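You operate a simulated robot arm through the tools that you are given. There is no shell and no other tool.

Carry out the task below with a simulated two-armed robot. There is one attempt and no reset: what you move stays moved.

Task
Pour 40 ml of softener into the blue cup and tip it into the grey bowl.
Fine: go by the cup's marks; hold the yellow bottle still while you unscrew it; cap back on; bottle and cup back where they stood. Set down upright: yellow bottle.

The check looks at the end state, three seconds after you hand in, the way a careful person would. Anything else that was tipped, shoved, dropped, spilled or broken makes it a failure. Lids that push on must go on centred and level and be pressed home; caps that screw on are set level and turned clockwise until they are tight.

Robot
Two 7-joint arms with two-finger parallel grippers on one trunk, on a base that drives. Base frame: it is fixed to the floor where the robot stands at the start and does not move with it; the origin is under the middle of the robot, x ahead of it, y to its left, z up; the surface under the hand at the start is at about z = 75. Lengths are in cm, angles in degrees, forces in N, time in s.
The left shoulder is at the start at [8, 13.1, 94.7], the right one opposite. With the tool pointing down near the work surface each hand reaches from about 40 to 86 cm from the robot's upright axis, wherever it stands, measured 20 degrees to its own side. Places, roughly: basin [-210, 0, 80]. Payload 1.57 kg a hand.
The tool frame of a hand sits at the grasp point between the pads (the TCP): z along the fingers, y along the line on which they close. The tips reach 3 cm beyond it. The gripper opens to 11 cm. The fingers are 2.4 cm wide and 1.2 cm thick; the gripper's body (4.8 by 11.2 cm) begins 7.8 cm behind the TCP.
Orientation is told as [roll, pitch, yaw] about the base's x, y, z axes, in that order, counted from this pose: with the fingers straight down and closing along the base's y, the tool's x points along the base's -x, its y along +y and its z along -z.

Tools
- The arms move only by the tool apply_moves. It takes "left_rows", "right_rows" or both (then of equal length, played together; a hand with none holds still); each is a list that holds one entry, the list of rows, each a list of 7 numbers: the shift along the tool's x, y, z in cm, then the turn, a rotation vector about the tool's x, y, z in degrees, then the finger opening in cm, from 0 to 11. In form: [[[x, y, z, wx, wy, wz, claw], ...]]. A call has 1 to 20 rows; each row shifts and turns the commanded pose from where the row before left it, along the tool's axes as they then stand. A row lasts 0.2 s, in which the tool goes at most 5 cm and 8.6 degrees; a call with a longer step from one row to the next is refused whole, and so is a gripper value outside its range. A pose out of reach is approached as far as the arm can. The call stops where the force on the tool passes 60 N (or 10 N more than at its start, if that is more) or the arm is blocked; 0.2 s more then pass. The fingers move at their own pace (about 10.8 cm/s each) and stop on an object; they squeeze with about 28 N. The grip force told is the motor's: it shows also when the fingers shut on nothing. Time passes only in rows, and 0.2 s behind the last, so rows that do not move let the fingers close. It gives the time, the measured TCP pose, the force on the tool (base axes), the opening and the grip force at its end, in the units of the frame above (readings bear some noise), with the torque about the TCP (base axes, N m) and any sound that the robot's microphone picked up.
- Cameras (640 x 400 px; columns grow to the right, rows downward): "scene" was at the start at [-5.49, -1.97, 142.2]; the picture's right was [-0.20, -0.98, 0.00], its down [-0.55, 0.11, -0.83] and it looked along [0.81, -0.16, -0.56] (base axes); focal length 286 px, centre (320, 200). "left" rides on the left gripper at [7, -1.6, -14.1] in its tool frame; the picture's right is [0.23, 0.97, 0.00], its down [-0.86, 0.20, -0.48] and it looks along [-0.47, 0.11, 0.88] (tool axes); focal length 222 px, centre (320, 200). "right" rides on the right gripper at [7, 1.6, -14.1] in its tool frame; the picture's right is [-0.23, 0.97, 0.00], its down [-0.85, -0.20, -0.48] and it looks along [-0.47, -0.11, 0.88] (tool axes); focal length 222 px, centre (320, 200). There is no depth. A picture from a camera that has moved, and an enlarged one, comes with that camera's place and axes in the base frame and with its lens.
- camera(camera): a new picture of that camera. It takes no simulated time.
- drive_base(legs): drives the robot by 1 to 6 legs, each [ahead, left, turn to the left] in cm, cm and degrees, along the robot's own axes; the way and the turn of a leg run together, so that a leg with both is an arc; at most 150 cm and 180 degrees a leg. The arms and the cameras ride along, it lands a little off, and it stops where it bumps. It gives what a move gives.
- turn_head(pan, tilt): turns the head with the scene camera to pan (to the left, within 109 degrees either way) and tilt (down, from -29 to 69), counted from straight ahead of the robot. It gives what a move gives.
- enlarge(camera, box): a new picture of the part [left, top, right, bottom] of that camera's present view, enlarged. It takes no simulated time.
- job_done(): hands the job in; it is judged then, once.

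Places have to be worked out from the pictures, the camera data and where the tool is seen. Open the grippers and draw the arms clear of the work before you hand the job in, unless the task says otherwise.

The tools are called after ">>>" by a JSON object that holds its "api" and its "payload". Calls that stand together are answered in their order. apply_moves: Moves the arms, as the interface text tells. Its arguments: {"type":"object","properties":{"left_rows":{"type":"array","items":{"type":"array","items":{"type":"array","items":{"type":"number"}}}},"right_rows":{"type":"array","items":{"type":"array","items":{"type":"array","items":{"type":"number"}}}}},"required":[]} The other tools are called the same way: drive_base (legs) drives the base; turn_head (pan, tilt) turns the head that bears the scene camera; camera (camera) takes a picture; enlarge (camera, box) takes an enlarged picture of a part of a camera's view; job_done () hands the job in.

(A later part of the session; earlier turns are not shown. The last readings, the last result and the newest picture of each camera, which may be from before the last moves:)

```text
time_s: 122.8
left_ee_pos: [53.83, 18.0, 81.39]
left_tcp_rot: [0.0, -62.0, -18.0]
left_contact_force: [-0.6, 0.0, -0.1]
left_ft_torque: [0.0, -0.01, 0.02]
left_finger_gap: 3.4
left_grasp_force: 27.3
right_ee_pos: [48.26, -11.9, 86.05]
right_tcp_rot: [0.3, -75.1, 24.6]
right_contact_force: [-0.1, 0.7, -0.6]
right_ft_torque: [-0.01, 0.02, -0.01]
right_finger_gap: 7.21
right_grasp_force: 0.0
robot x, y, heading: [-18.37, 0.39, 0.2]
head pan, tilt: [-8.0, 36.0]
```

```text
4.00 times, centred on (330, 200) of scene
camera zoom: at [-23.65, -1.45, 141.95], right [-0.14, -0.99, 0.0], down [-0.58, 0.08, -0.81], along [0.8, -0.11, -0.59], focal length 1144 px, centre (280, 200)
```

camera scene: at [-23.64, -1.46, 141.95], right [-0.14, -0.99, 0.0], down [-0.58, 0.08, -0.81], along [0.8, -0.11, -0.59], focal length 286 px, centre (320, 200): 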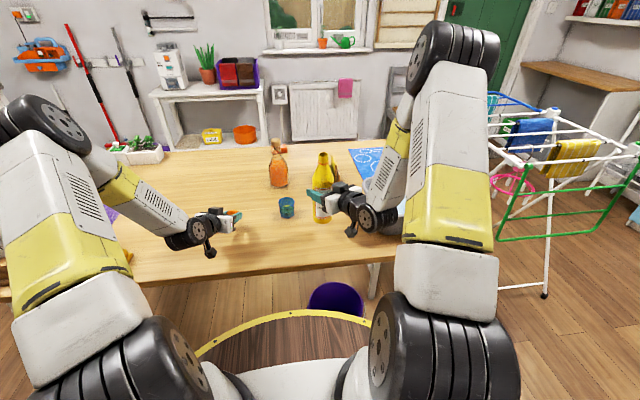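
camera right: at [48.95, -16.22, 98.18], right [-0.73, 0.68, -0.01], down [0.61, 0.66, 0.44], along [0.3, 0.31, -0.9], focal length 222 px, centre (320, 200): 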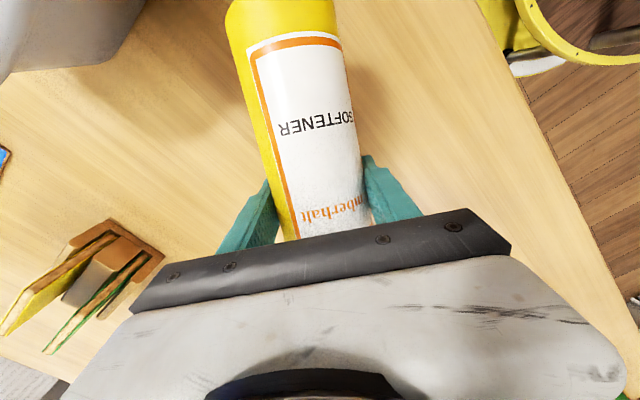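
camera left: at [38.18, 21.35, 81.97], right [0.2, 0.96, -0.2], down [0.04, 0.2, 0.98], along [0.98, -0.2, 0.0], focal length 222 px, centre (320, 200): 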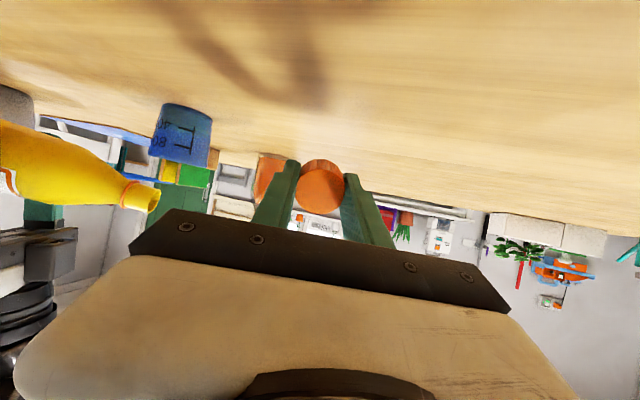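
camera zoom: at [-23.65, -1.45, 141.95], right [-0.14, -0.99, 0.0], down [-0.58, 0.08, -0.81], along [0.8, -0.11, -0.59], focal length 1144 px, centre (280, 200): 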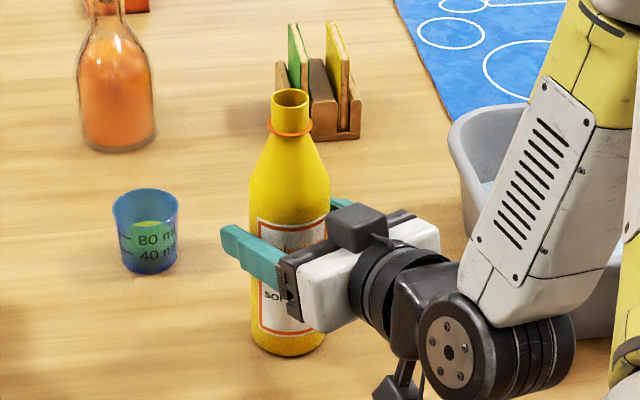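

The bottle stands upright, within ~0.2 cm of its original place. I regrip it, and raise the left hand with the cap and turn it back to pointing down.

>>> {"api": "apply_moves", "payload": {"right_rows": [[[0, 0, 0, 0, 0, 0, 6.6], [0, 0, 0, 0, 0, 0, 6], [0, 0, 0, 0, 0, 0, 5], [0, 0, 0, 0, 0, 0, 5], [0, 0, 0, 0, 0, 0, 5], [0, 0, 0, 0, 0, 0, 5], [0, 0, 0, 0, 0, 0, 5], [0, 0, 0, 0, 0, 0, 5]]], "left_rows": [[[-3.51, -0.394, -1.616, 0, 0, 0, 2.5], [-3.51, -0.394, -1.616, 0, 0, 0, 2.5], [-3.51, -0.394, -1.616, 0, 0, 0, 2.5], [-3.51, -0.394, -1.616, 0, 0, 0, 2.5], [-3.51, -0.394, -1.616, 0, 0, 0, 2.5], [-3.51, -0.394, -1.616, 0, 0, 0, 2.5], [-3.51, -0.394, -1.616, 0, 0, 0, 2.5], [-3.53, 0, -1.88, 0, 0, 0, 2.5]]]}}

>>> {"api": "apply_moves", "payload": {"left_rows": [[[0, 0, 0, 0, 7.75, 0, 2.5], [0, 0, 0, 0, 7.75, 0, 2.5], [0, 0, 0, 0, 7.75, 0, 2.5], [0, 0, 0, 0, 7.75, 0, 2.5], [0, 0, 0, 0, 7.75, 0, 2.5], [0, 0, 0, 0, 7.75, 0, 2.5], [0, 0, 0, 0, 7.75, 0, 2.5], [0, 0, 0, 0, 7.75, 0, 2.5]]]}}

>>> {"api": "apply_moves", "payload": {"left_rows": [[[0, 0, 0, 0, 0, -8.45, 2.5], [0, 0, 0, 0, 0, -8.45, 2.5], [0, 0, 0, 0, 0, -8.45, 2.5], [0, 0, 0, 0, 0, -8.45, 2.5], [0, 0, 0, 0, 0, -8.45, 2.5], [0, 0, 0, 0, 0, -8.45, 2.5], [0, 0, 0, 0, 0, -8.45, 2.5], [0, 0, 0, 0, 0, -8.45, 2.5], [0, 0, 0, 0, 0, -8.45, 2.5], [0, 0, 0, 0, 0, -8.45, 2.5], [0, 0, 0, 0, 0, -8.45, 2.5], [0, 0, 0, 0, 0, -8.45, 2.5], [0, 0, 0, 0, 0, -8.45, 2.5], [0, 0, 0, 0, 0, -8.45, 2.5], [0, 0, 0, 0, 0, -8.45, 2.5]]]}}

>>> {"api": "camera", "payload": {"camera": "left"}}

>>> {"api": "camera", "payload": {"camera": "scene"}}

```text
time_s: 124.6
left_ee_pos: [54.06, 14.93, 112.45]
left_tcp_rot: [0.1, -61.9, -18.1]
left_contact_force: [0.3, -0.1, -0.2]
left_ft_torque: [0.03, -0.02, -0.03]
left_finger_gap: 3.37
left_grasp_force: 28.1
right_ee_pos: [48.35, -11.86, 86.1]
right_tcp_rot: [0.4, -75.0, 24.7]
right_contact_force: [-1.8, 0.7, 1.3]
right_ft_torque: [-0.05, 0.06, -0.02]
right_finger_gap: 6.2
right_grasp_force: 27.8
robot x, y, heading: [-18.24, -0.22, 0.3]
head pan, tilt: [-8.0, 36.0]
```

```text
time_s: 126.4
left_ee_pos: [54.05, 15.02, 112.56]
left_tcp_rot: [-0.1, 0.0, -18.0]
left_contact_force: [-0.9, 1.1, 0.6]
left_ft_torque: [-0.03, 0.0, 0.0]
left_finger_gap: 3.42
left_grasp_force: 28.2
right_ee_pos: [48.22, -11.96, 86.01]
right_tcp_rot: [0.2, -75.1, 24.9]
right_contact_force: [2.0, -0.3, -0.3]
right_ft_torque: [-0.1, -0.18, 0.02]
right_finger_gap: 6.2
right_grasp_force: 28.1
robot x, y, heading: [-18.3, 0.3, -0.0]
head pan, tilt: [-8.0, 36.0]
```

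```text
time_s: 129.6
left_ee_pos: [54.15, 15.09, 112.36]
left_tcp_rot: [0.0, 0.0, 108.9]
left_contact_force: [1.5, 0.4, 0.2]
left_ft_torque: [-0.01, -0.02, -0.01]
left_finger_gap: 3.41
left_grasp_force: 28.1
right_ee_pos: [48.29, -11.92, 85.99]
right_tcp_rot: [0.3, -75.1, 24.7]
right_contact_force: [0.0, 0.1, 1.9]
right_ft_torque: [-0.06, 0.0, 0.0]
right_finger_gap: 6.22
right_grasp_force: 27.8
robot x, y, heading: [-18.07, 0.25, 0.1]
head pan, tilt: [-8.0, 36.0]
```

```text
taken
camera left: at [57.89, 8.93, 126.51], right [-0.85, -0.53, 0.0], down [-0.47, 0.74, 0.48], along [-0.25, 0.41, -0.88], focal length 222 px, centre (320, 200)
```

left: 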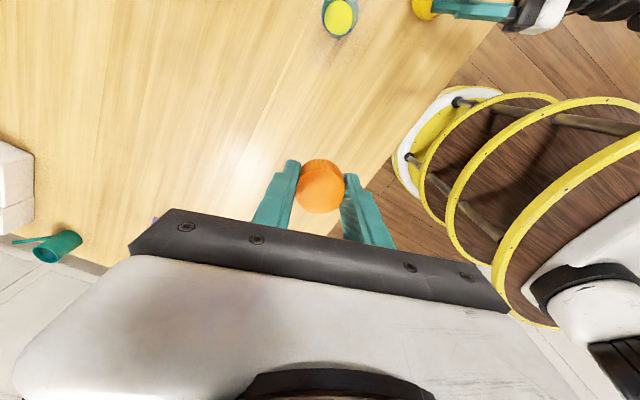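

```text
taken
camera scene: at [-23.65, -1.45, 141.95], right [-0.14, -0.99, 0.0], down [-0.58, 0.08, -0.81], along [0.8, -0.11, -0.59], focal length 286 px, centre (320, 200)
```

scene: 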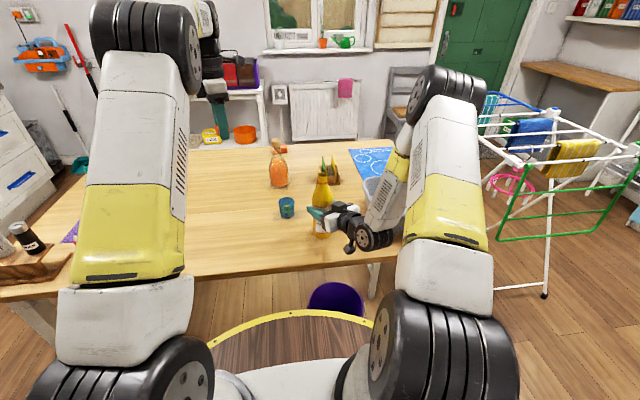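

Left hand is back pointing down at the unscrewing heading. I carry the cap back above the bottle neck.

>>> {"api": "apply_moves", "payload": {"left_rows": [[[3.367, 2.074, 0.343, 0, 0, 0, 2.5], [3.367, 2.074, 0.343, 0, 0, 0, 2.5], [3.367, 2.074, 0.343, 0, 0, 0, 2.5], [3.367, 2.074, 0.343, 0, 0, 0, 2.5], [3.367, 2.074, 0.343, 0, 0, 0, 2.5], [3.367, 2.074, 0.343, 0, 0, 0, 2.5], [3.367, 2.074, 0.343, 0, 0, 0, 2.5]]]}}

>>> {"api": "enlarge", "payload": {"camera": "scene", "box": [300, 120, 350, 190]}}

>>> {"api": "enlarge", "payload": {"camera": "left", "box": [270, 100, 380, 230]}}

```text
time_s: 131.2
left_ee_pos: [47.92, -12.02, 110.03]
left_tcp_rot: [0.0, 0.0, 108.8]
left_contact_force: [-0.3, 1.5, -0.7]
left_ft_torque: [-0.06, 0.02, -0.02]
left_finger_gap: 3.4
left_grasp_force: 27.8
right_ee_pos: [48.19, -11.9, 86.05]
right_tcp_rot: [0.2, -75.2, 24.8]
right_contact_force: [-1.1, -2.0, 2.2]
right_ft_torque: [-0.23, 0.17, -0.04]
right_finger_gap: 6.23
right_grasp_force: 28.0
robot x, y, heading: [-18.3, 0.18, 0.2]
head pan, tilt: [-8.0, 36.0]
```

```text
5.71 times, centred on (325, 155) of scene
camera zoom: at [-23.66, -1.43, 141.95], right [-0.14, -0.99, 0.0], down [-0.58, 0.08, -0.81], along [0.8, -0.11, -0.59], focal length 1635 px, centre (291, 457)
```

zoom: 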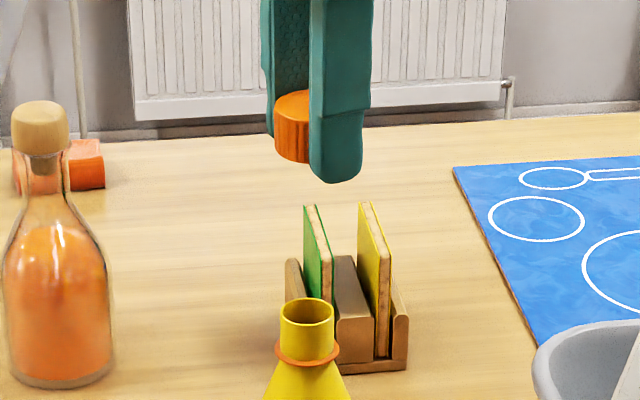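

```text
3.08 times, centred on (325, 165) of left
camera zoom: at [51.48, -18.17, 124.18], right [-0.85, -0.53, 0.0], down [-0.46, 0.75, 0.48], along [-0.25, 0.41, -0.88], focal length 684 px, centre (305, 308)
```

zoom: 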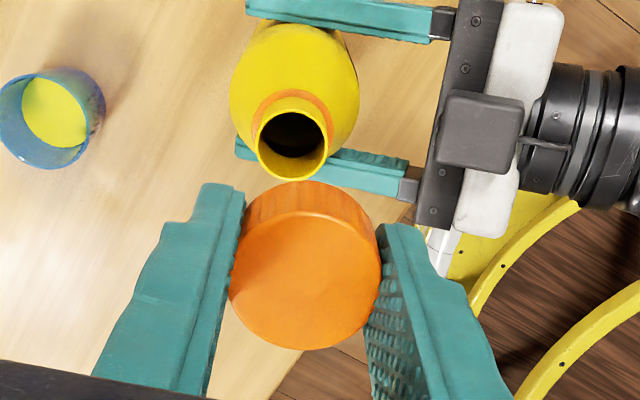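

The left camera shows the mouth about 0.5 cm toward +x from the cap centre. I correct that and lower to 3–4 cm above the seated height to re-check the alignment.

>>> {"api": "apply_moves", "payload": {"left_rows": [[[0.114, -0.489, 0, 0, 0, 0, 2.5], [0, 0, 2.5, 0, 0, 0, 2.5], [0, 0, 2.5, 0, 0, 0, 2.5], [0, 0, 2, 0, 0, 0, 2.5], [0, 0, 0, 0, 0, 0, 2.5]]]}}

>>> {"api": "enlarge", "payload": {"camera": "left", "box": [270, 130, 380, 230]}}

>>> {"api": "enlarge", "payload": {"camera": "scene", "box": [300, 130, 350, 200]}}

```text
time_s: 132.4
left_ee_pos: [48.25, -11.91, 103.02]
left_tcp_rot: [0.0, 0.0, 108.8]
left_contact_force: [0.0, 0.0, 0.0]
left_ft_torque: [-0.01, 0.02, 0.01]
left_finger_gap: 3.39
left_grasp_force: 28.2
right_ee_pos: [48.24, -11.96, 86.02]
right_tcp_rot: [0.3, -75.0, 24.7]
right_contact_force: [0.4, -0.9, 0.2]
right_ft_torque: [-0.02, -0.04, 0.0]
right_finger_gap: 6.23
right_grasp_force: 27.9
robot x, y, heading: [-17.91, -0.16, 0.2]
head pan, tilt: [-8.0, 36.0]
```

```text
4.00 times, centred on (325, 180) of left
camera zoom: at [52.12, -17.91, 117.13], right [-0.85, -0.53, 0.0], down [-0.46, 0.75, 0.48], along [-0.25, 0.41, -0.88], focal length 888 px, centre (300, 280)
```

zoom: 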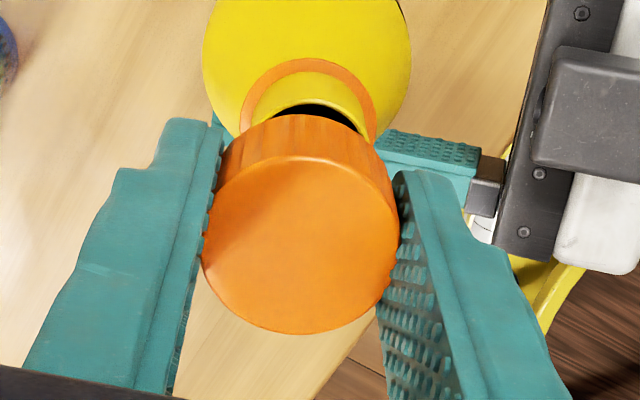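

```text
5.71 times, centred on (325, 165) of scene
camera zoom: at [-23.65, -1.46, 141.95], right [-0.14, -0.99, 0.0], down [-0.58, 0.08, -0.81], along [0.8, -0.11, -0.59], focal length 1635 px, centre (291, 400)
```

zoom: 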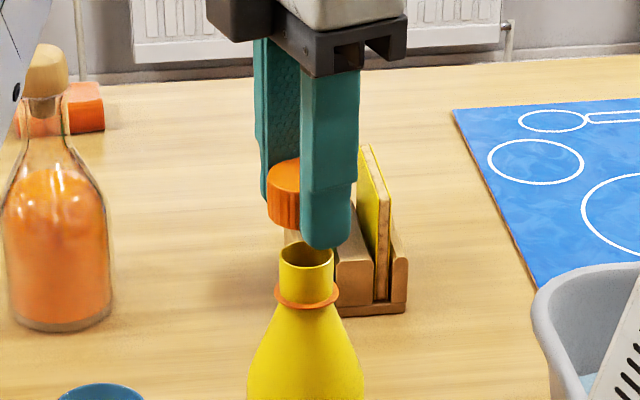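

Now slightly over-corrected by about 0.25 cm (the earlier view was taken before it settled). I trim that and lower a little more to check again.

>>> {"api": "apply_moves", "payload": {"left_rows": [[[0.1, 0.26, 0, 0, 0, 0, 2.5], [0, 0, 1, 0, 0, 0, 2.5], [0, 0, 1, 0, 0, 0, 2.5], [0, 0, 0, 0, 0, 0, 2.5], [0, 0, 0, 0, 0, 0, 2.5]]]}}

>>> {"api": "enlarge", "payload": {"camera": "left", "box": [270, 130, 380, 230]}}

>>> {"api": "enlarge", "payload": {"camera": "scene", "box": [310, 145, 340, 190]}}

```text
time_s: 133.6
left_ee_pos: [48.29, -12.07, 100.97]
left_tcp_rot: [0.1, 0.0, 108.7]
left_contact_force: [-0.7, -0.3, -0.5]
left_ft_torque: [0.0, 0.02, -0.02]
left_finger_gap: 3.4
left_grasp_force: 28.2
right_ee_pos: [48.29, -11.91, 86.05]
right_tcp_rot: [0.4, -75.1, 24.7]
right_contact_force: [0.0, -0.5, 1.7]
right_ft_torque: [-0.04, -0.01, 0.01]
right_finger_gap: 6.2
right_grasp_force: 27.6
robot x, y, heading: [-18.01, -0.0, 0.1]
head pan, tilt: [-8.0, 36.0]
```

```text
4.00 times, centred on (325, 180) of left
camera zoom: at [52.01, -18.21, 115.13], right [-0.85, -0.53, 0.0], down [-0.46, 0.75, 0.48], along [-0.25, 0.41, -0.88], focal length 888 px, centre (300, 280)
```

zoom: 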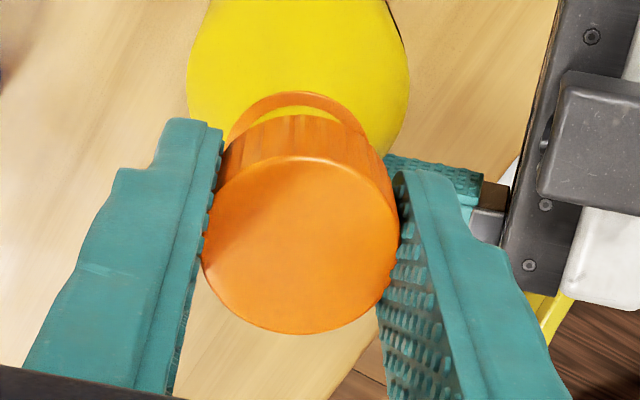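

```text
8.89 times, centred on (325, 168) of scene
camera zoom: at [-23.65, -1.46, 141.95], right [-0.14, -0.99, 0.0], down [-0.58, 0.08, -0.81], along [0.8, -0.11, -0.59], focal length 2543 px, centre (276, 489)
```

zoom: 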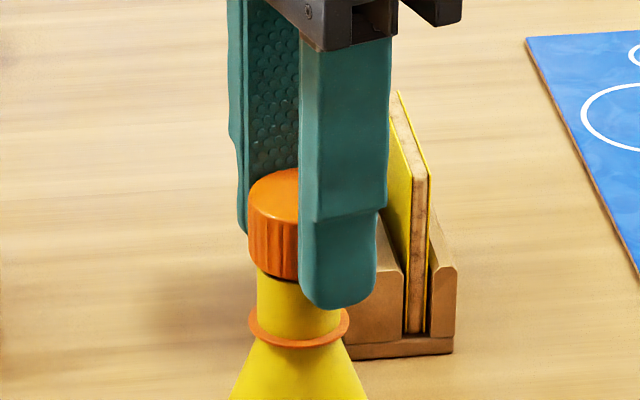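

Aligned laterally in both views. I lower slowly toward the thread while watching for early contact.

>>> {"api": "apply_moves", "payload": {"left_rows": [[[-0.05, 0.0, 0.3, 0, 0, 0, 2.5], [0, 0, 0.3, 0, 0, 0, 2.5], [0, 0, 0, 0, 0, 0, 2.5]]]}}

>>> {"api": "enlarge", "payload": {"camera": "left", "box": [290, 140, 350, 180]}}

>>> {"api": "enlarge", "payload": {"camera": "scene", "box": [310, 150, 340, 190]}}

```text
time_s: 134.4
left_ee_pos: [48.23, -12.04, 100.19]
left_tcp_rot: [0.1, -0.3, 108.7]
left_contact_force: [0.5, 1.2, 0.1]
left_ft_torque: [0.06, -0.01, -0.02]
left_finger_gap: 3.41
left_grasp_force: 27.9
right_ee_pos: [48.24, -11.91, 86.06]
right_tcp_rot: [0.4, -75.1, 24.8]
right_contact_force: [-2.0, -1.1, 4.1]
right_ft_torque: [-0.02, 0.28, -0.08]
right_finger_gap: 6.2
right_grasp_force: 27.8
robot x, y, heading: [-18.22, -0.19, 0.3]
head pan, tilt: [-8.0, 36.0]
```

```text
10.00 times, centred on (320, 160) of left
camera zoom: at [51.98, -18.14, 114.31], right [-0.85, -0.53, 0.0], down [-0.46, 0.74, 0.48], along [-0.26, 0.41, -0.88], focal length 2221 px, centre (320, 600)
```

zoom: 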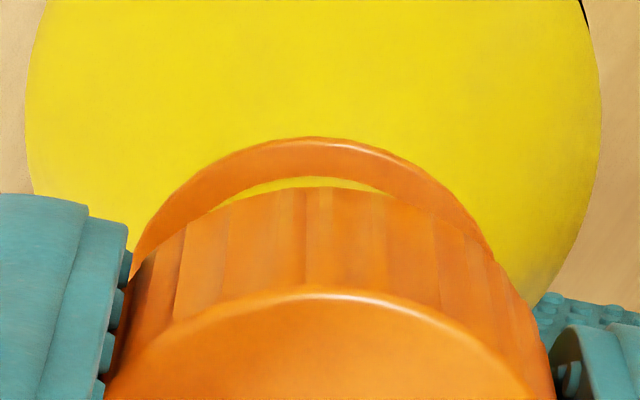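

```text
10.00 times, centred on (325, 170) of scene
camera zoom: at [-23.64, -1.46, 141.95], right [-0.14, -0.99, 0.0], down [-0.58, 0.08, -0.81], along [0.8, -0.11, -0.59], focal length 2861 px, centre (270, 500)
```

zoom: 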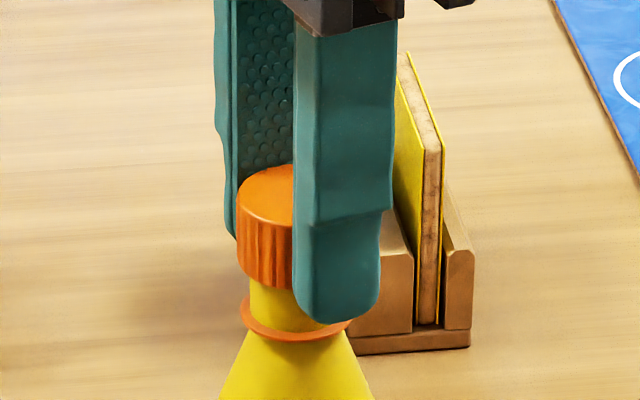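

The cap now encloses the mouth without notable force. I continue lowering gently to the start of the thread.

>>> {"api": "apply_moves", "payload": {"left_rows": [[[0, 0, 0.3, 0, 0, 0, 2.5], [0, 0, 0.3, 0, 0, 0, 2.5], [0, 0, 0, 0, 0, 0, 2.5]]]}}

>>> {"api": "enlarge", "payload": {"camera": "scene", "box": [310, 150, 340, 190]}}

```text
time_s: 135.2
left_ee_pos: [48.25, -12.06, 99.83]
left_tcp_rot: [0.1, 0.0, 108.7]
left_contact_force: [-0.2, 1.7, -0.7]
left_ft_torque: [0.03, 0.02, -0.01]
left_finger_gap: 3.4
left_grasp_force: 28.2
right_ee_pos: [48.26, -11.95, 86.13]
right_tcp_rot: [0.3, -75.2, 24.7]
right_contact_force: [-1.4, -3.3, 1.5]
right_ft_torque: [0.06, 0.07, 0.01]
right_finger_gap: 6.22
right_grasp_force: 28.2
robot x, y, heading: [-17.88, -0.04, 0.1]
head pan, tilt: [-8.0, 36.0]
```

```text
10.00 times, centred on (325, 170) of scene
camera zoom: at [-23.66, -1.46, 141.95], right [-0.14, -0.99, 0.0], down [-0.58, 0.08, -0.81], along [0.8, -0.11, -0.59], focal length 2861 px, centre (270, 500)
```

zoom: 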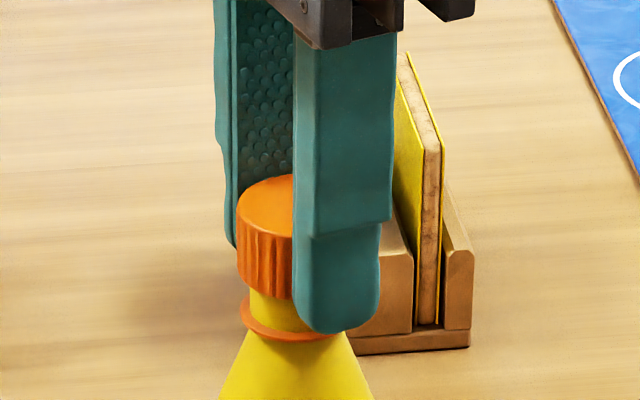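

>>> {"api": "apply_moves", "payload": {"left_rows": [[[-0.07, -0.02, 0.2, 0, 0, 0, 2.5], [0, 0, 0.2, 0, 0, 0, 2.5], [0, 0, 0, 0, 0, 0, 2.5]]]}}

>>> {"api": "enlarge", "payload": {"camera": "scene", "box": [310, 150, 340, 190]}}

```text
time_s: 136.0
left_ee_pos: [48.34, -12.06, 99.35]
left_tcp_rot: [0.0, 0.0, 108.7]
left_contact_force: [-0.7, 0.4, 0.0]
left_ft_torque: [0.02, -0.02, -0.03]
left_finger_gap: 3.41
left_grasp_force: 27.8
right_ee_pos: [48.25, -11.86, 86.09]
right_tcp_rot: [0.3, -75.1, 24.8]
right_contact_force: [-0.3, -1.6, -0.2]
right_ft_torque: [-0.13, 0.09, 0.0]
right_finger_gap: 6.18
right_grasp_force: 27.6
robot x, y, heading: [-17.99, -0.03, -0.1]
head pan, tilt: [-8.0, 36.0]
```

```text
10.00 times, centred on (325, 170) of scene
camera zoom: at [-23.65, -1.47, 141.95], right [-0.14, -0.99, 0.0], down [-0.58, 0.08, -0.81], along [0.8, -0.11, -0.59], focal length 2861 px, centre (270, 500)
```

zoom: 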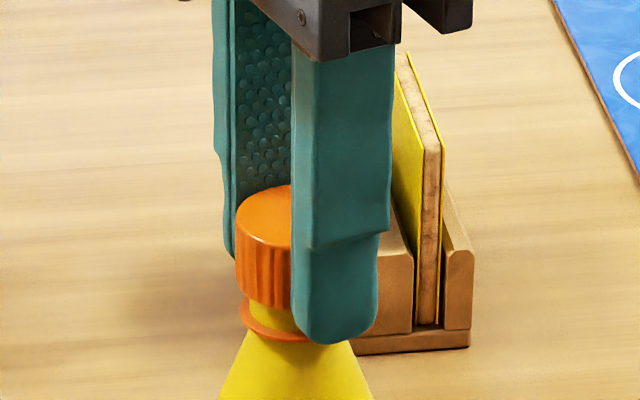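

No resistance yet at z≈99.35, where the thread ended. I press down slightly and start turning clockwise (yaw decreasing).

>>> {"api": "apply_moves", "payload": {"left_rows": [[[0, 0, 0.1, 0, 0, 0, 2.5], [0, 0, 0.05, 0, 0, 8.4, 2.5], [0, 0, 0.01, 0, 0, 8.4, 2.5], [0, 0, 0.01, 0, 0, 8.4, 2.5], [0, 0, 0.01, 0, 0, 8.4, 2.5], [0, 0, 0.01, 0, 0, 8.4, 2.5], [0, 0, 0.01, 0, 0, 8.4, 2.5], [0, 0, 0.01, 0, 0, 8.4, 2.5], [0, 0, 0.01, 0, 0, 8.4, 2.5]]]}}

>>> {"api": "enlarge", "payload": {"camera": "scene", "box": [310, 150, 340, 190]}}

>>> {"api": "enlarge", "payload": {"camera": "left", "box": [270, 130, 380, 230]}}

```text
time_s: 138.0
left_ee_pos: [48.21, -11.9, 99.19]
left_tcp_rot: [0.1, 0.0, 41.4]
left_contact_force: [-0.6, 1.1, -0.6]
left_ft_torque: [0.01, 0.01, -0.01]
left_finger_gap: 3.41
left_grasp_force: 28.0
right_ee_pos: [48.28, -11.98, 86.11]
right_tcp_rot: [0.3, -75.2, 24.6]
right_contact_force: [1.3, -0.7, 0.0]
right_ft_torque: [-0.05, -0.14, 0.05]
right_finger_gap: 6.22
right_grasp_force: 27.8
robot x, y, heading: [-18.16, -0.15, 0.2]
head pan, tilt: [-8.0, 36.0]
```

```text
10.00 times, centred on (325, 170) of scene
camera zoom: at [-23.64, -1.46, 141.95], right [-0.14, -0.99, 0.0], down [-0.58, 0.08, -0.81], along [0.8, -0.11, -0.59], focal length 2861 px, centre (270, 500)
```

zoom: 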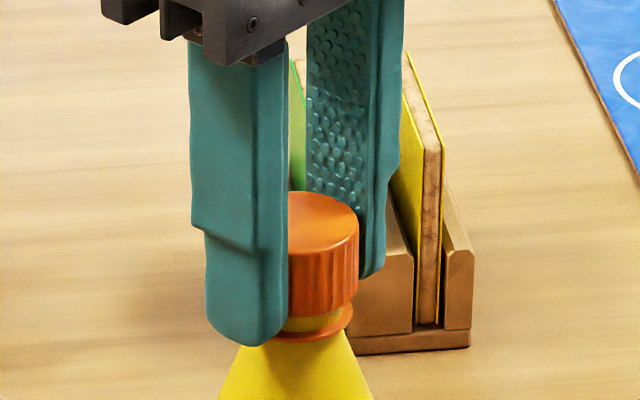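

```text
4.00 times, centred on (325, 180) of left
camera zoom: at [44.09, -17.77, 113.33], right [-0.81, 0.58, 0.0], down [0.51, 0.71, 0.48], along [0.28, 0.39, -0.88], focal length 888 px, centre (300, 280)
```

zoom: 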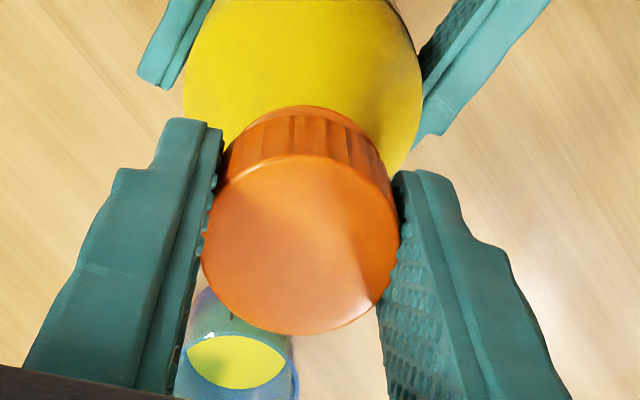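

Still free-turning with no load; I keep turning clockwise with a slight downward feed.

>>> {"api": "apply_moves", "payload": {"left_rows": [[[0, 0, 0.02, 0, 0, 8.4, 2.5], [0, 0, 0.02, 0, 0, 8.4, 2.5], [0, 0, 0.02, 0, 0, 8.4, 2.5], [0, 0, 0.02, 0, 0, 8.4, 2.5], [0, 0, 0.02, 0, 0, 8.4, 2.5], [0, 0, 0.02, 0, 0, 8.4, 2.5], [0, 0, 0.02, 0, 0, 8.4, 2.5], [0, 0, 0.02, 0, 0, 8.4, 2.5]]]}}

>>> {"api": "enlarge", "payload": {"camera": "scene", "box": [310, 150, 340, 190]}}

```text
time_s: 139.8
left_ee_pos: [48.19, -11.99, 99.08]
left_tcp_rot: [0.1, 0.0, -25.8]
left_contact_force: [1.4, 2.7, -3.0]
left_ft_torque: [0.03, -0.04, 0.04]
left_finger_gap: 3.39
left_grasp_force: 27.6
right_ee_pos: [48.27, -11.94, 86.08]
right_tcp_rot: [0.3, -75.2, 24.9]
right_contact_force: [-1.4, -2.9, 4.0]
right_ft_torque: [0.18, -0.3, -0.02]
right_finger_gap: 6.22
right_grasp_force: 27.7
robot x, y, heading: [-18.27, -0.13, -0.1]
head pan, tilt: [-8.0, 36.0]
```

```text
10.00 times, centred on (325, 170) of scene
camera zoom: at [-23.65, -1.47, 141.95], right [-0.14, -0.99, 0.0], down [-0.58, 0.08, -0.81], along [0.8, -0.11, -0.59], focal length 2861 px, centre (270, 500)
```

zoom: 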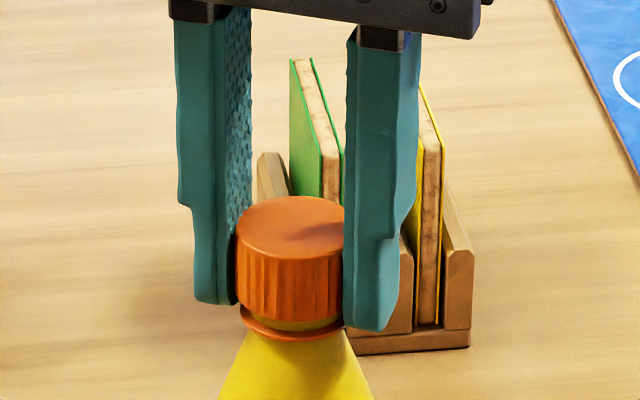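

The thread has engaged: the cap now pulls the hand down ~3 N. I keep turning with a slightly faster downward feed.

>>> {"api": "apply_moves", "payload": {"left_rows": [[[0, 0, 0.05, 0, 0, 8.4, 2.5], [0, 0, 0.02, 0, 0, 8.4, 2.5], [0, 0, 0.02, 0, 0, 8.4, 2.5], [0, 0, 0.02, 0, 0, 8.4, 2.5], [0, 0, 0.02, 0, 0, 8.4, 2.5], [0, 0, 0.02, 0, 0, 8.4, 2.5], [0, 0, 0.02, 0, 0, 8.4, 2.5], [0, 0, 0.02, 0, 0, 8.4, 2.5]]]}}

>>> {"api": "enlarge", "payload": {"camera": "scene", "box": [310, 150, 340, 190]}}

```text
time_s: 141.6
left_ee_pos: [48.31, -12.17, 98.87]
left_tcp_rot: [0.0, 0.0, -93.1]
left_contact_force: [-4.5, 4.9, 4.8]
left_ft_torque: [0.11, 0.15, 0.04]
left_finger_gap: 3.4
left_grasp_force: 28.2
right_ee_pos: [48.17, -11.95, 86.01]
right_tcp_rot: [0.2, -75.1, 25.0]
right_contact_force: [5.1, -4.8, 0.7]
right_ft_torque: [0.25, 0.25, 0.0]
right_finger_gap: 6.2
right_grasp_force: 28.3
robot x, y, heading: [-17.89, 0.14, 0.0]
head pan, tilt: [-8.0, 36.0]
```

```text
10.00 times, centred on (325, 170) of scene
camera zoom: at [-23.66, -1.46, 141.95], right [-0.14, -0.99, 0.0], down [-0.58, 0.08, -0.81], along [0.8, -0.11, -0.59], focal length 2861 px, centre (270, 500)
```

zoom: 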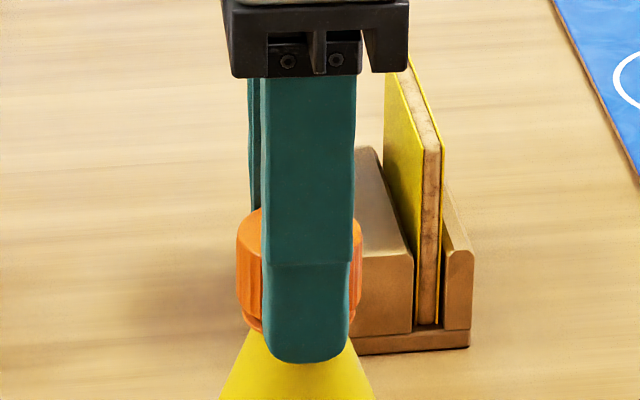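

The cap is down near the collar. I release it, rewind the left hand counter-clockwise (open), ready for another clockwise stroke.

>>> {"api": "apply_moves", "payload": {"left_rows": [[[0, 0, 0, 0, 0, 0, 4], [0, 0, 0, 0, 0, 0, 5.5], [0, 0, 0, 0, 0, 0, 5.5], [0, 0, 0, 0, 0, -8.4, 5.5], [0, 0, 0, 0, 0, -8.4, 5.5], [0, 0, 0, 0, 0, -8.4, 5.5], [0, 0, 0, 0, 0, -8.4, 5.5], [0, 0, 0, 0, 0, -8.4, 5.5], [0, 0, 0, 0, 0, -8.4, 5.5], [0, 0, 0, 0, 0, -8.4, 5.5], [0, 0, 0, 0, 0, -8.4, 5.5], [0, 0, 0, 0, 0, -8.4, 5.5], [0, 0, 0, 0, 0, -8.4, 5.5], [0, 0, 0, 0, 0, -8.4, 5.5], [0, 0, 0, 0, 0, -8.4, 5.5]]]}}

>>> {"api": "apply_moves", "payload": {"left_rows": [[[0, 0, 0, 0, 0, -8.4, 5.5], [0, 0, 0, 0, 0, -8.4, 5.5], [0, 0, 0, 0, 0, -8.4, 5.5], [0, 0, 0, 0, 0, -8.4, 5.5], [0, 0, 0, 0, 0, -8.4, 5.5], [0, 0, 0, 0, 0, -8.4, 5.5], [0, 0, 0, 0, 0, -8.4, 5.5], [0, 0, 0, 0, 0, -8.4, 5.5], [0, 0, 0, 0, 0, -8.4, 5.5], [0, 0, 0, 0, 0, -8.4, 5.5], [0, 0, 0, 0, 0, -8.4, 5.5], [0, 0, 0, 0, 0, -8.4, 5.5], [0, 0, 0, 0, 0, 0, 5.5]]]}}

>>> {"api": "enlarge", "payload": {"camera": "left", "box": [270, 140, 380, 230]}}

>>> {"api": "enlarge", "payload": {"camera": "scene", "box": [310, 150, 340, 190]}}

```text
time_s: 144.8
left_ee_pos: [48.24, -12.12, 98.9]
left_tcp_rot: [0.0, 0.0, 8.0]
left_contact_force: [-0.8, -0.6, 0.9]
left_ft_torque: [0.02, 0.01, -0.03]
left_finger_gap: 5.48
left_grasp_force: 0.1
right_ee_pos: [48.24, -11.96, 86.16]
right_tcp_rot: [0.4, -75.1, 24.7]
right_contact_force: [0.7, 1.6, 0.4]
right_ft_torque: [-0.02, 0.01, 0.0]
right_finger_gap: 6.24
right_grasp_force: 28.1
robot x, y, heading: [-18.21, 0.11, 0.4]
head pan, tilt: [-8.0, 36.0]
```

```text
time_s: 147.6
left_ee_pos: [48.16, -11.98, 98.94]
left_tcp_rot: [0.1, 0.0, 108.8]
left_contact_force: [0.8, 0.4, 0.7]
left_ft_torque: [-0.06, 0.0, -0.02]
left_finger_gap: 5.51
left_grasp_force: 0.0
right_ee_pos: [48.24, -11.91, 86.08]
right_tcp_rot: [0.3, -75.1, 24.7]
right_contact_force: [0.0, 0.4, -0.8]
right_ft_torque: [0.01, -0.03, -0.01]
right_finger_gap: 6.2
right_grasp_force: 27.8
robot x, y, heading: [-18.26, 0.06, 0.2]
head pan, tilt: [-8.0, 36.0]
```

```text
4.44 times, centred on (325, 185) of left
camera zoom: at [52.01, -18.04, 113.09], right [-0.85, -0.53, 0.0], down [-0.46, 0.75, 0.48], along [-0.25, 0.41, -0.88], focal length 987 px, centre (298, 267)
```

zoom: 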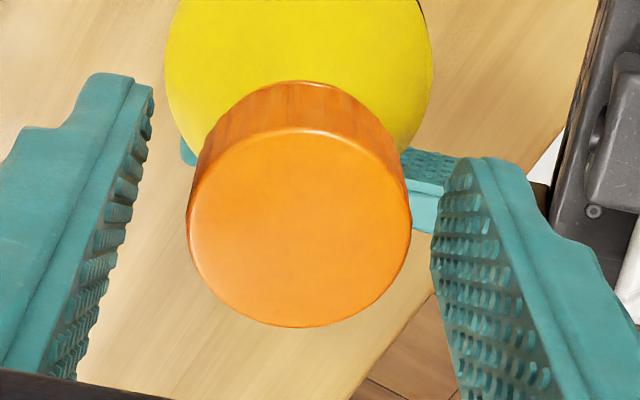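

```text
10.00 times, centred on (325, 170) of scene
camera zoom: at [-23.65, -1.46, 141.95], right [-0.14, -0.99, 0.0], down [-0.58, 0.08, -0.81], along [0.8, -0.11, -0.59], focal length 2861 px, centre (270, 500)
```

zoom: 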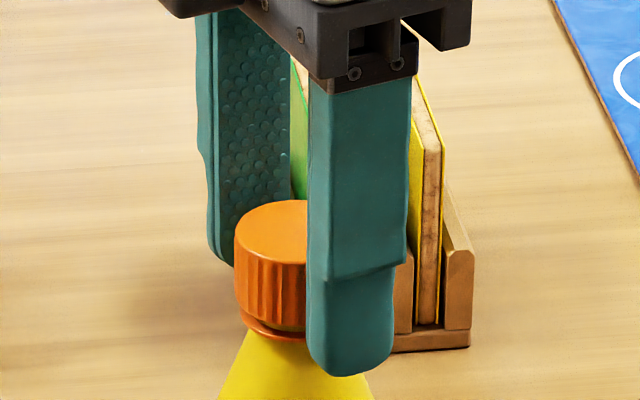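

The cap sits level with a small gap left to the collar. I regrip and turn clockwise again, watching for the torque to rise.

>>> {"api": "apply_moves", "payload": {"left_rows": [[[0, 0, 0.1, 0, 0, 0, 4.5], [0, 0, 0, 0, 0, 0, 3], [0, 0, 0, 0, 0, 0, 2.5], [0, 0, 0, 0, 0, 0, 2.5], [0, 0, 0.01, 0, 0, 8.4, 2.5], [0, 0, 0.01, 0, 0, 8.4, 2.5], [0, 0, 0.01, 0, 0, 8.4, 2.5], [0, 0, 0.01, 0, 0, 8.4, 2.5], [0, 0, 0.01, 0, 0, 8.4, 2.5], [0, 0, 0.01, 0, 0, 8.4, 2.5], [0, 0, 0.01, 0, 0, 8.4, 2.5], [0, 0, 0.01, 0, 0, 8.4, 2.5]]]}}

>>> {"api": "enlarge", "payload": {"camera": "scene", "box": [310, 150, 340, 190]}}

```text
time_s: 150.2
left_ee_pos: [48.25, -11.96, 98.75]
left_tcp_rot: [0.0, 0.0, 41.2]
left_contact_force: [0.0, -1.6, 1.5]
left_ft_torque: [-0.04, -0.01, 0.02]
left_finger_gap: 3.39
left_grasp_force: 28.0
right_ee_pos: [48.28, -11.92, 85.97]
right_tcp_rot: [0.5, -75.1, 24.7]
right_contact_force: [-0.7, 0.9, 0.0]
right_ft_torque: [-0.19, -0.07, -0.01]
right_finger_gap: 6.21
right_grasp_force: 28.4
robot x, y, heading: [-18.17, -0.0, 0.1]
head pan, tilt: [-8.0, 36.0]
```

```text
10.00 times, centred on (325, 170) of scene
camera zoom: at [-23.65, -1.47, 141.95], right [-0.14, -0.99, 0.0], down [-0.58, 0.08, -0.81], along [0.8, -0.11, -0.59], focal length 2861 px, centre (270, 500)
```

zoom: 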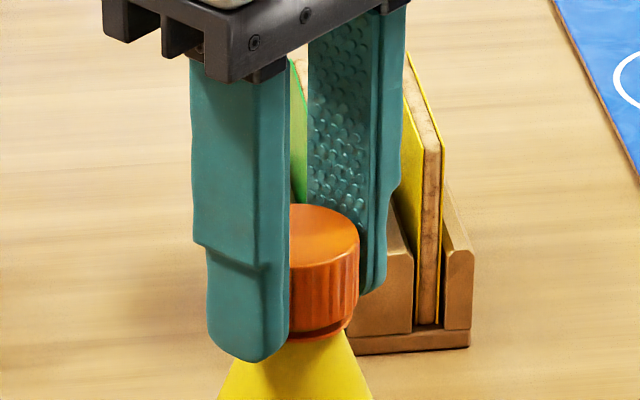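

Turning freely and closing on the collar. I continue clockwise through the rest of this stroke.

>>> {"api": "apply_moves", "payload": {"left_rows": [[[0, 0, 0.01, 0, 0, 8.4, 2.5], [0, 0, 0.01, 0, 0, 8.4, 2.5], [0, 0, 0.01, 0, 0, 8.4, 2.5], [0, 0, 0.01, 0, 0, 8.4, 2.5], [0, 0, 0.01, 0, 0, 8.4, 2.5], [0, 0, 0.01, 0, 0, 8.4, 2.5], [0, 0, 0.01, 0, 0, 8.4, 2.5], [0, 0, 0.01, 0, 0, 8.4, 2.5]]]}}

>>> {"api": "enlarge", "payload": {"camera": "scene", "box": [310, 150, 340, 190]}}

```text
time_s: 152.0
left_ee_pos: [48.29, -12.0, 98.66]
left_tcp_rot: [0.0, 0.2, -25.9]
left_contact_force: [-10.7, 1.9, 5.2]
left_ft_torque: [0.01, 0.24, -0.01]
left_finger_gap: 3.34
left_grasp_force: 28.0
right_ee_pos: [48.36, -11.95, 86.22]
right_tcp_rot: [0.3, -75.1, 24.7]
right_contact_force: [11.7, -1.1, -1.4]
right_ft_torque: [0.1, 0.75, 0.0]
right_finger_gap: 6.22
right_grasp_force: 28.2
robot x, y, heading: [-18.14, -0.17, 0.2]
head pan, tilt: [-8.0, 36.0]
```

```text
10.00 times, centred on (325, 170) of scene
camera zoom: at [-23.64, -1.46, 141.95], right [-0.14, -0.99, 0.0], down [-0.58, 0.08, -0.81], along [0.8, -0.11, -0.59], focal length 2861 px, centre (270, 500)
```

zoom: 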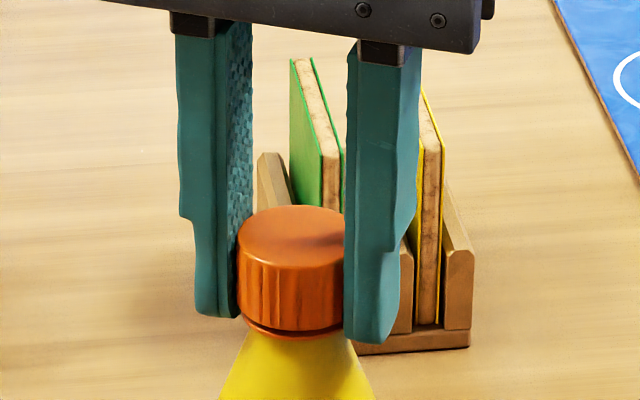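

Only a hairline remains under the cap, torque still low; a side force of ~11 N built up, so I shift the left hand 0.1 cm toward −x and keep tightening.

>>> {"api": "apply_moves", "payload": {"left_rows": [[[0.09, -0.044, 0, 0, 0, 4, 2.5], [0, 0, 0.005, 0, 0, 8, 2.5], [0, 0, 0.005, 0, 0, 8, 2.5], [0, 0, 0.005, 0, 0, 8, 2.5], [0, 0, 0.005, 0, 0, 8, 2.5]]]}}

>>> {"api": "apply_moves", "payload": {"left_rows": [[[0, 0, 0.005, 0, 0, 8, 2.5], [0, 0, 0.005, 0, 0, 8, 2.5], [0, 0, 0.005, 0, 0, 8, 2.5], [0, 0, 0, 0, 0, 7, 2.5]]]}}

>>> {"api": "enlarge", "payload": {"camera": "scene", "box": [310, 150, 340, 190]}}

```text
time_s: 153.2
left_ee_pos: [48.25, -11.92, 98.53]
left_tcp_rot: [0.0, 0.0, -61.8]
left_contact_force: [2.2, 3.8, 3.5]
left_ft_torque: [0.06, -0.02, 0.68]
left_finger_gap: 3.4
left_grasp_force: 28.2
right_ee_pos: [48.28, -11.88, 86.07]
right_tcp_rot: [0.4, -75.2, 24.6]
right_contact_force: [-2.8, -4.1, 0.3]
right_ft_torque: [0.31, -0.25, -0.68]
right_finger_gap: 6.21
right_grasp_force: 27.7
robot x, y, heading: [-18.12, 0.39, 0.1]
head pan, tilt: [-8.0, 36.0]
```

```text
time_s: 154.2
left_ee_pos: [48.01, -11.99, 98.55]
left_tcp_rot: [0.0, 0.0, -92.8]
left_contact_force: [6.9, 3.7, -1.4]
left_ft_torque: [0.06, -0.13, 0.51]
left_finger_gap: 3.39
left_grasp_force: 27.6
right_ee_pos: [48.28, -11.9, 86.05]
right_tcp_rot: [0.2, -75.2, 24.9]
right_contact_force: [-8.9, -6.7, 5.3]
right_ft_torque: [0.02, -0.44, -0.49]
right_finger_gap: 6.22
right_grasp_force: 28.1
robot x, y, heading: [-17.87, 0.45, -0.2]
head pan, tilt: [-8.0, 36.0]
```

```text
10.00 times, centred on (325, 170) of scene
camera zoom: at [-23.66, -1.47, 141.95], right [-0.14, -0.99, 0.0], down [-0.58, 0.08, -0.81], along [0.8, -0.11, -0.59], focal length 2861 px, centre (270, 500)
```

zoom: 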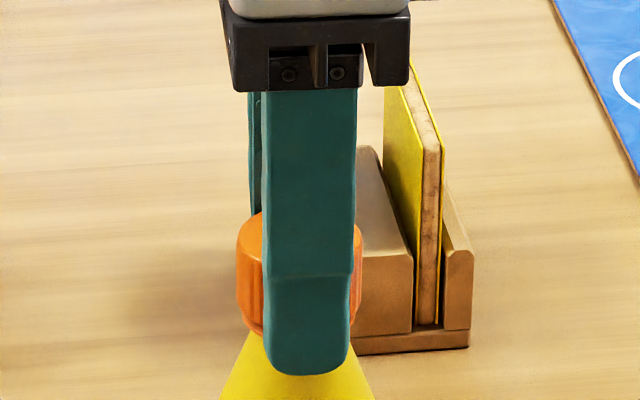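

The torque jumped to ~0.6 N·m and the fingers began slipping: the cap is tight. I release it and lift the left hand clear.

>>> {"api": "apply_moves", "payload": {"left_rows": [[[0, 0, 0, 0, 0, 0, 4.5], [0, 0, 0, 0, 0, 0, 6.5], [0, 0, 0, 0, 0, 0, 6.5], [0, 0, -1, 0, 0, 0, 6.5], [0, 0, -2, 0, 0, 0, 6.5], [0, 0, -3, 0, 0, 0, 6.5], [0, 0, -4, 0, 0, 0, 6.5], [0, 0, -4, 0, 0, 0, 6.5]]]}}

>>> {"api": "enlarge", "payload": {"camera": "scene", "box": [290, 150, 370, 250]}}

>>> {"api": "enlarge", "payload": {"camera": "scene", "box": [310, 160, 340, 190]}}

>>> {"api": "camera", "payload": {"camera": "left"}}

```text
time_s: 156.0
left_ee_pos: [48.11, -11.63, 112.34]
left_tcp_rot: [-0.1, 0.0, -92.7]
left_contact_force: [-0.1, -0.3, 0.0]
left_ft_torque: [0.0, -0.03, 0.01]
left_finger_gap: 6.53
left_grasp_force: 0.1
right_ee_pos: [48.17, -11.91, 86.1]
right_tcp_rot: [0.3, -75.1, 24.7]
right_contact_force: [-1.4, 1.8, 3.7]
right_ft_torque: [0.04, 0.36, -0.05]
right_finger_gap: 6.23
right_grasp_force: 28.0
robot x, y, heading: [-18.33, -0.2, 0.2]
head pan, tilt: [-8.0, 36.0]
```

```text
4.00 times, centred on (330, 200) of scene
camera zoom: at [-23.66, -1.46, 141.95], right [-0.14, -0.99, 0.0], down [-0.58, 0.08, -0.81], along [0.8, -0.11, -0.59], focal length 1144 px, centre (280, 200)
```

zoom: 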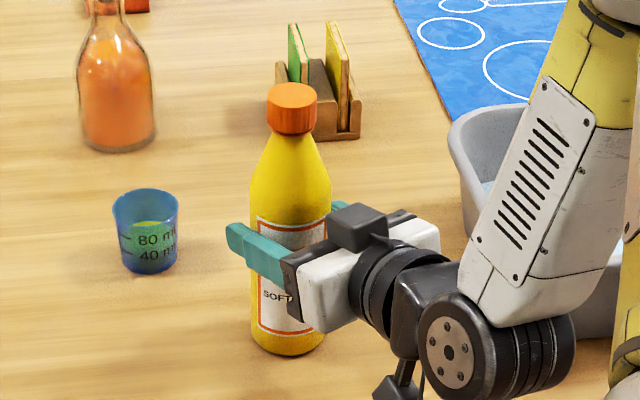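

```text
13.33 times, centred on (325, 175) of scene
camera zoom: at [-23.66, -1.46, 141.95], right [-0.14, -0.99, 0.0], down [-0.58, 0.08, -0.81], along [0.8, -0.11, -0.59], focal length 3815 px, centre (253, 533)
```

zoom: 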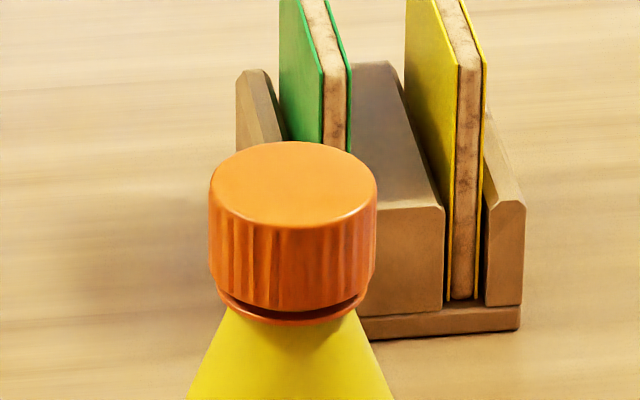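

```text
taken
camera left: at [46.77, -4.68, 126.52], right [0.98, 0.18, 0.0], down [0.16, -0.86, 0.48], along [0.09, -0.47, -0.88], focal length 222 px, centre (320, 200)
```

left: 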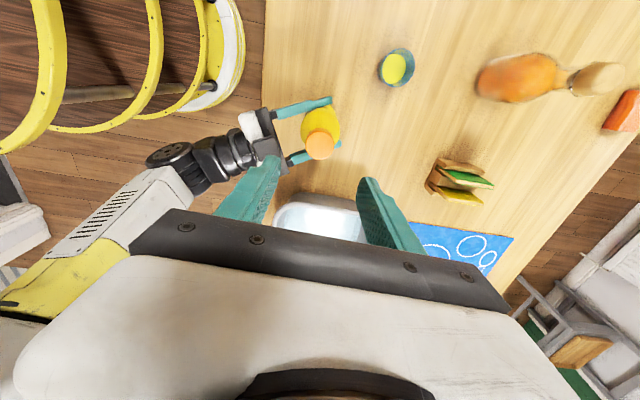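

The cap sits level and fully down, and the bottle stands upright. I open the right gripper and withdraw it straight back from the bottle.

>>> {"api": "apply_moves", "payload": {"right_rows": [[[0, 0, 0, 0, 0, 0, 6.6], [0, 0, 0, 0, 0, 0, 7.5], [0, 0, 0, 0, 0, 0, 9], [0, 0, 0, 0, 0, 0, 10.5], [0, 0, 0, 0, 0, 0, 10.5], [0.32, 0, -1.21, 0, 0, 0, 10.5], [0.6375, 0, -2.417, 0, 0, 0, 10.5], [0.6375, 0, -2.417, 0, 0, 0, 10.5], [0.6375, 0, -2.417, 0, 0, 0, 10.5]]]}}

>>> {"api": "enlarge", "payload": {"camera": "scene", "box": [260, 150, 440, 290]}}

>>> {"api": "camera", "payload": {"camera": "scene"}}

```text
time_s: 158.0
left_ee_pos: [48.23, -11.8, 112.21]
left_tcp_rot: [0.0, -0.1, -92.7]
left_contact_force: [-0.4, 0.3, 0.5]
left_ft_torque: [0.0, 0.03, -0.04]
left_finger_gap: 6.48
left_grasp_force: 0.0
right_ee_pos: [40.38, -15.7, 86.33]
right_tcp_rot: [0.4, -75.1, 24.7]
right_contact_force: [-0.5, -0.2, -0.3]
right_ft_torque: [-0.03, -0.04, -0.02]
right_finger_gap: 10.51
right_grasp_force: 0.2
robot x, y, heading: [-18.22, -0.08, 0.4]
head pan, tilt: [-8.0, 36.0]
```

```text
2.86 times, centred on (350, 220) of scene
camera zoom: at [-23.63, -1.45, 141.95], right [-0.14, -0.99, 0.0], down [-0.58, 0.08, -0.81], along [0.8, -0.11, -0.59], focal length 817 px, centre (234, 143)
```

zoom: 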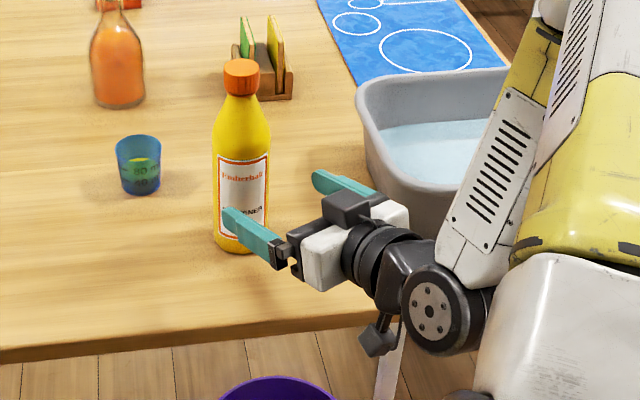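

```text
taken
camera scene: at [-23.63, -1.45, 141.95], right [-0.14, -0.99, 0.0], down [-0.58, 0.08, -0.81], along [0.8, -0.11, -0.59], focal length 286 px, centre (320, 200)
```

scene: 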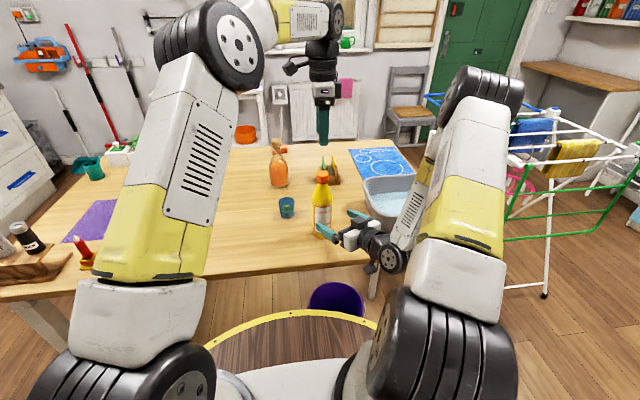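

The bottle stands upright on its own. I back the right hand off further, raise it and bring it to a neutral pose on the right.

>>> {"api": "apply_moves", "payload": {"right_rows": [[[0.6375, 0, -2.417, 0, 0, 0, 10.5], [0.6375, 0, -2.417, 0, 0, 0, 10.5], [-4.35, 0, -1.15, 0, 0, 0, 10.5], [-4.35, 0, -1.15, 0, 0, 0, 10.5], [-4.35, 0, -1.15, 0, 0, 0, 10.5], [-4.35, 0, -1.15, 0, 0, 0, 10.5], [-4.35, 0, -1.15, 0, 0, 0, 10.5], [-4.35, 0, -1.15, 0, 0, 0, 10.5], [0.27, -3.95, -1.04, 0, 0, 0, 10.5], [0.27, -3.95, -1.04, 0, 0, 0, 10.5], [0.27, -3.95, -1.04, 0, 0, 0, 10.5], [0.27, -3.95, -1.04, 0, 0, 0, 10.5], [0.27, -3.95, -1.04, 0, 0, 0, 10.5], [0.27, -3.95, -1.04, 0, 0, 0, 10.5]]]}}

>>> {"api": "apply_moves", "payload": {"right_rows": [[[0, 0, 0, 0, 8.35, 0, 10.5], [0, 0, 0, 0, 8.35, 0, 10.5], [0, 0, 0, 0, 8.35, 0, 10.5], [0, 0, 0, 0, 8.35, 0, 10.5], [0, 0, 0, 0, 8.35, 0, 10.5], [0, 0, 0, 0, 8.35, 0, 10.5], [0, 0, 0, 0, 8.35, 0, 10.5], [0, 0, 0, 0, 8.35, 0, 10.5], [0, 0, 0, 0, 8.35, 0, 10.5], [0, 0, 0, 0, 0, 8.3, 10.5], [0, 0, 0, 0, 0, 8.3, 10.5], [0, 0, 0, 0, 0, 8.3, 10.5]]]}}

>>> {"api": "camera", "payload": {"camera": "scene"}}

```text
time_s: 161.0
left_ee_pos: [48.1, -11.7, 112.35]
left_tcp_rot: [-0.1, 0.0, -92.7]
left_contact_force: [-0.1, 1.0, 0.4]
left_ft_torque: [-0.03, -0.02, 0.03]
left_finger_gap: 6.52
left_grasp_force: 0.0
right_ee_pos: [41.11, -42.82, 113.06]
right_tcp_rot: [0.3, -75.1, 24.8]
right_contact_force: [0.1, -0.6, 0.3]
right_ft_torque: [-0.03, 0.04, -0.06]
right_finger_gap: 10.5
right_grasp_force: 0.1
right hand out of reach, approached as far as the arm can: row 5, 6
robot x, y, heading: [-18.4, -0.12, 0.2]
head pan, tilt: [-8.0, 36.0]
```

```text
time_s: 163.6
left_ee_pos: [48.17, -11.68, 112.46]
left_tcp_rot: [-0.1, 0.0, -92.6]
left_contact_force: [0.2, -0.8, -0.5]
left_ft_torque: [-0.02, 0.01, 0.02]
left_finger_gap: 6.48
left_grasp_force: 0.1
right_ee_pos: [41.15, -42.59, 112.94]
right_tcp_rot: [0.0, 0.0, 0.0]
right_contact_force: [0.3, 0.5, 0.7]
right_ft_torque: [0.04, 0.0, 0.0]
right_finger_gap: 10.51
right_grasp_force: 0.1
robot x, y, heading: [-18.14, 0.17, 0.2]
head pan, tilt: [-8.0, 36.0]
```

```text
taken
camera scene: at [-23.66, -1.47, 141.95], right [-0.14, -0.99, 0.0], down [-0.58, 0.08, -0.81], along [0.8, -0.11, -0.59], focal length 286 px, centre (320, 200)
```

scene: 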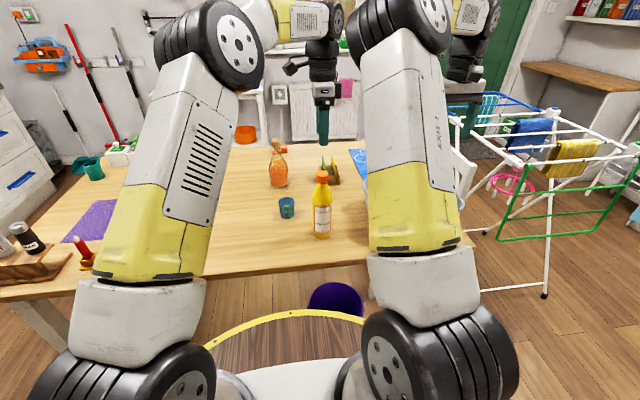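

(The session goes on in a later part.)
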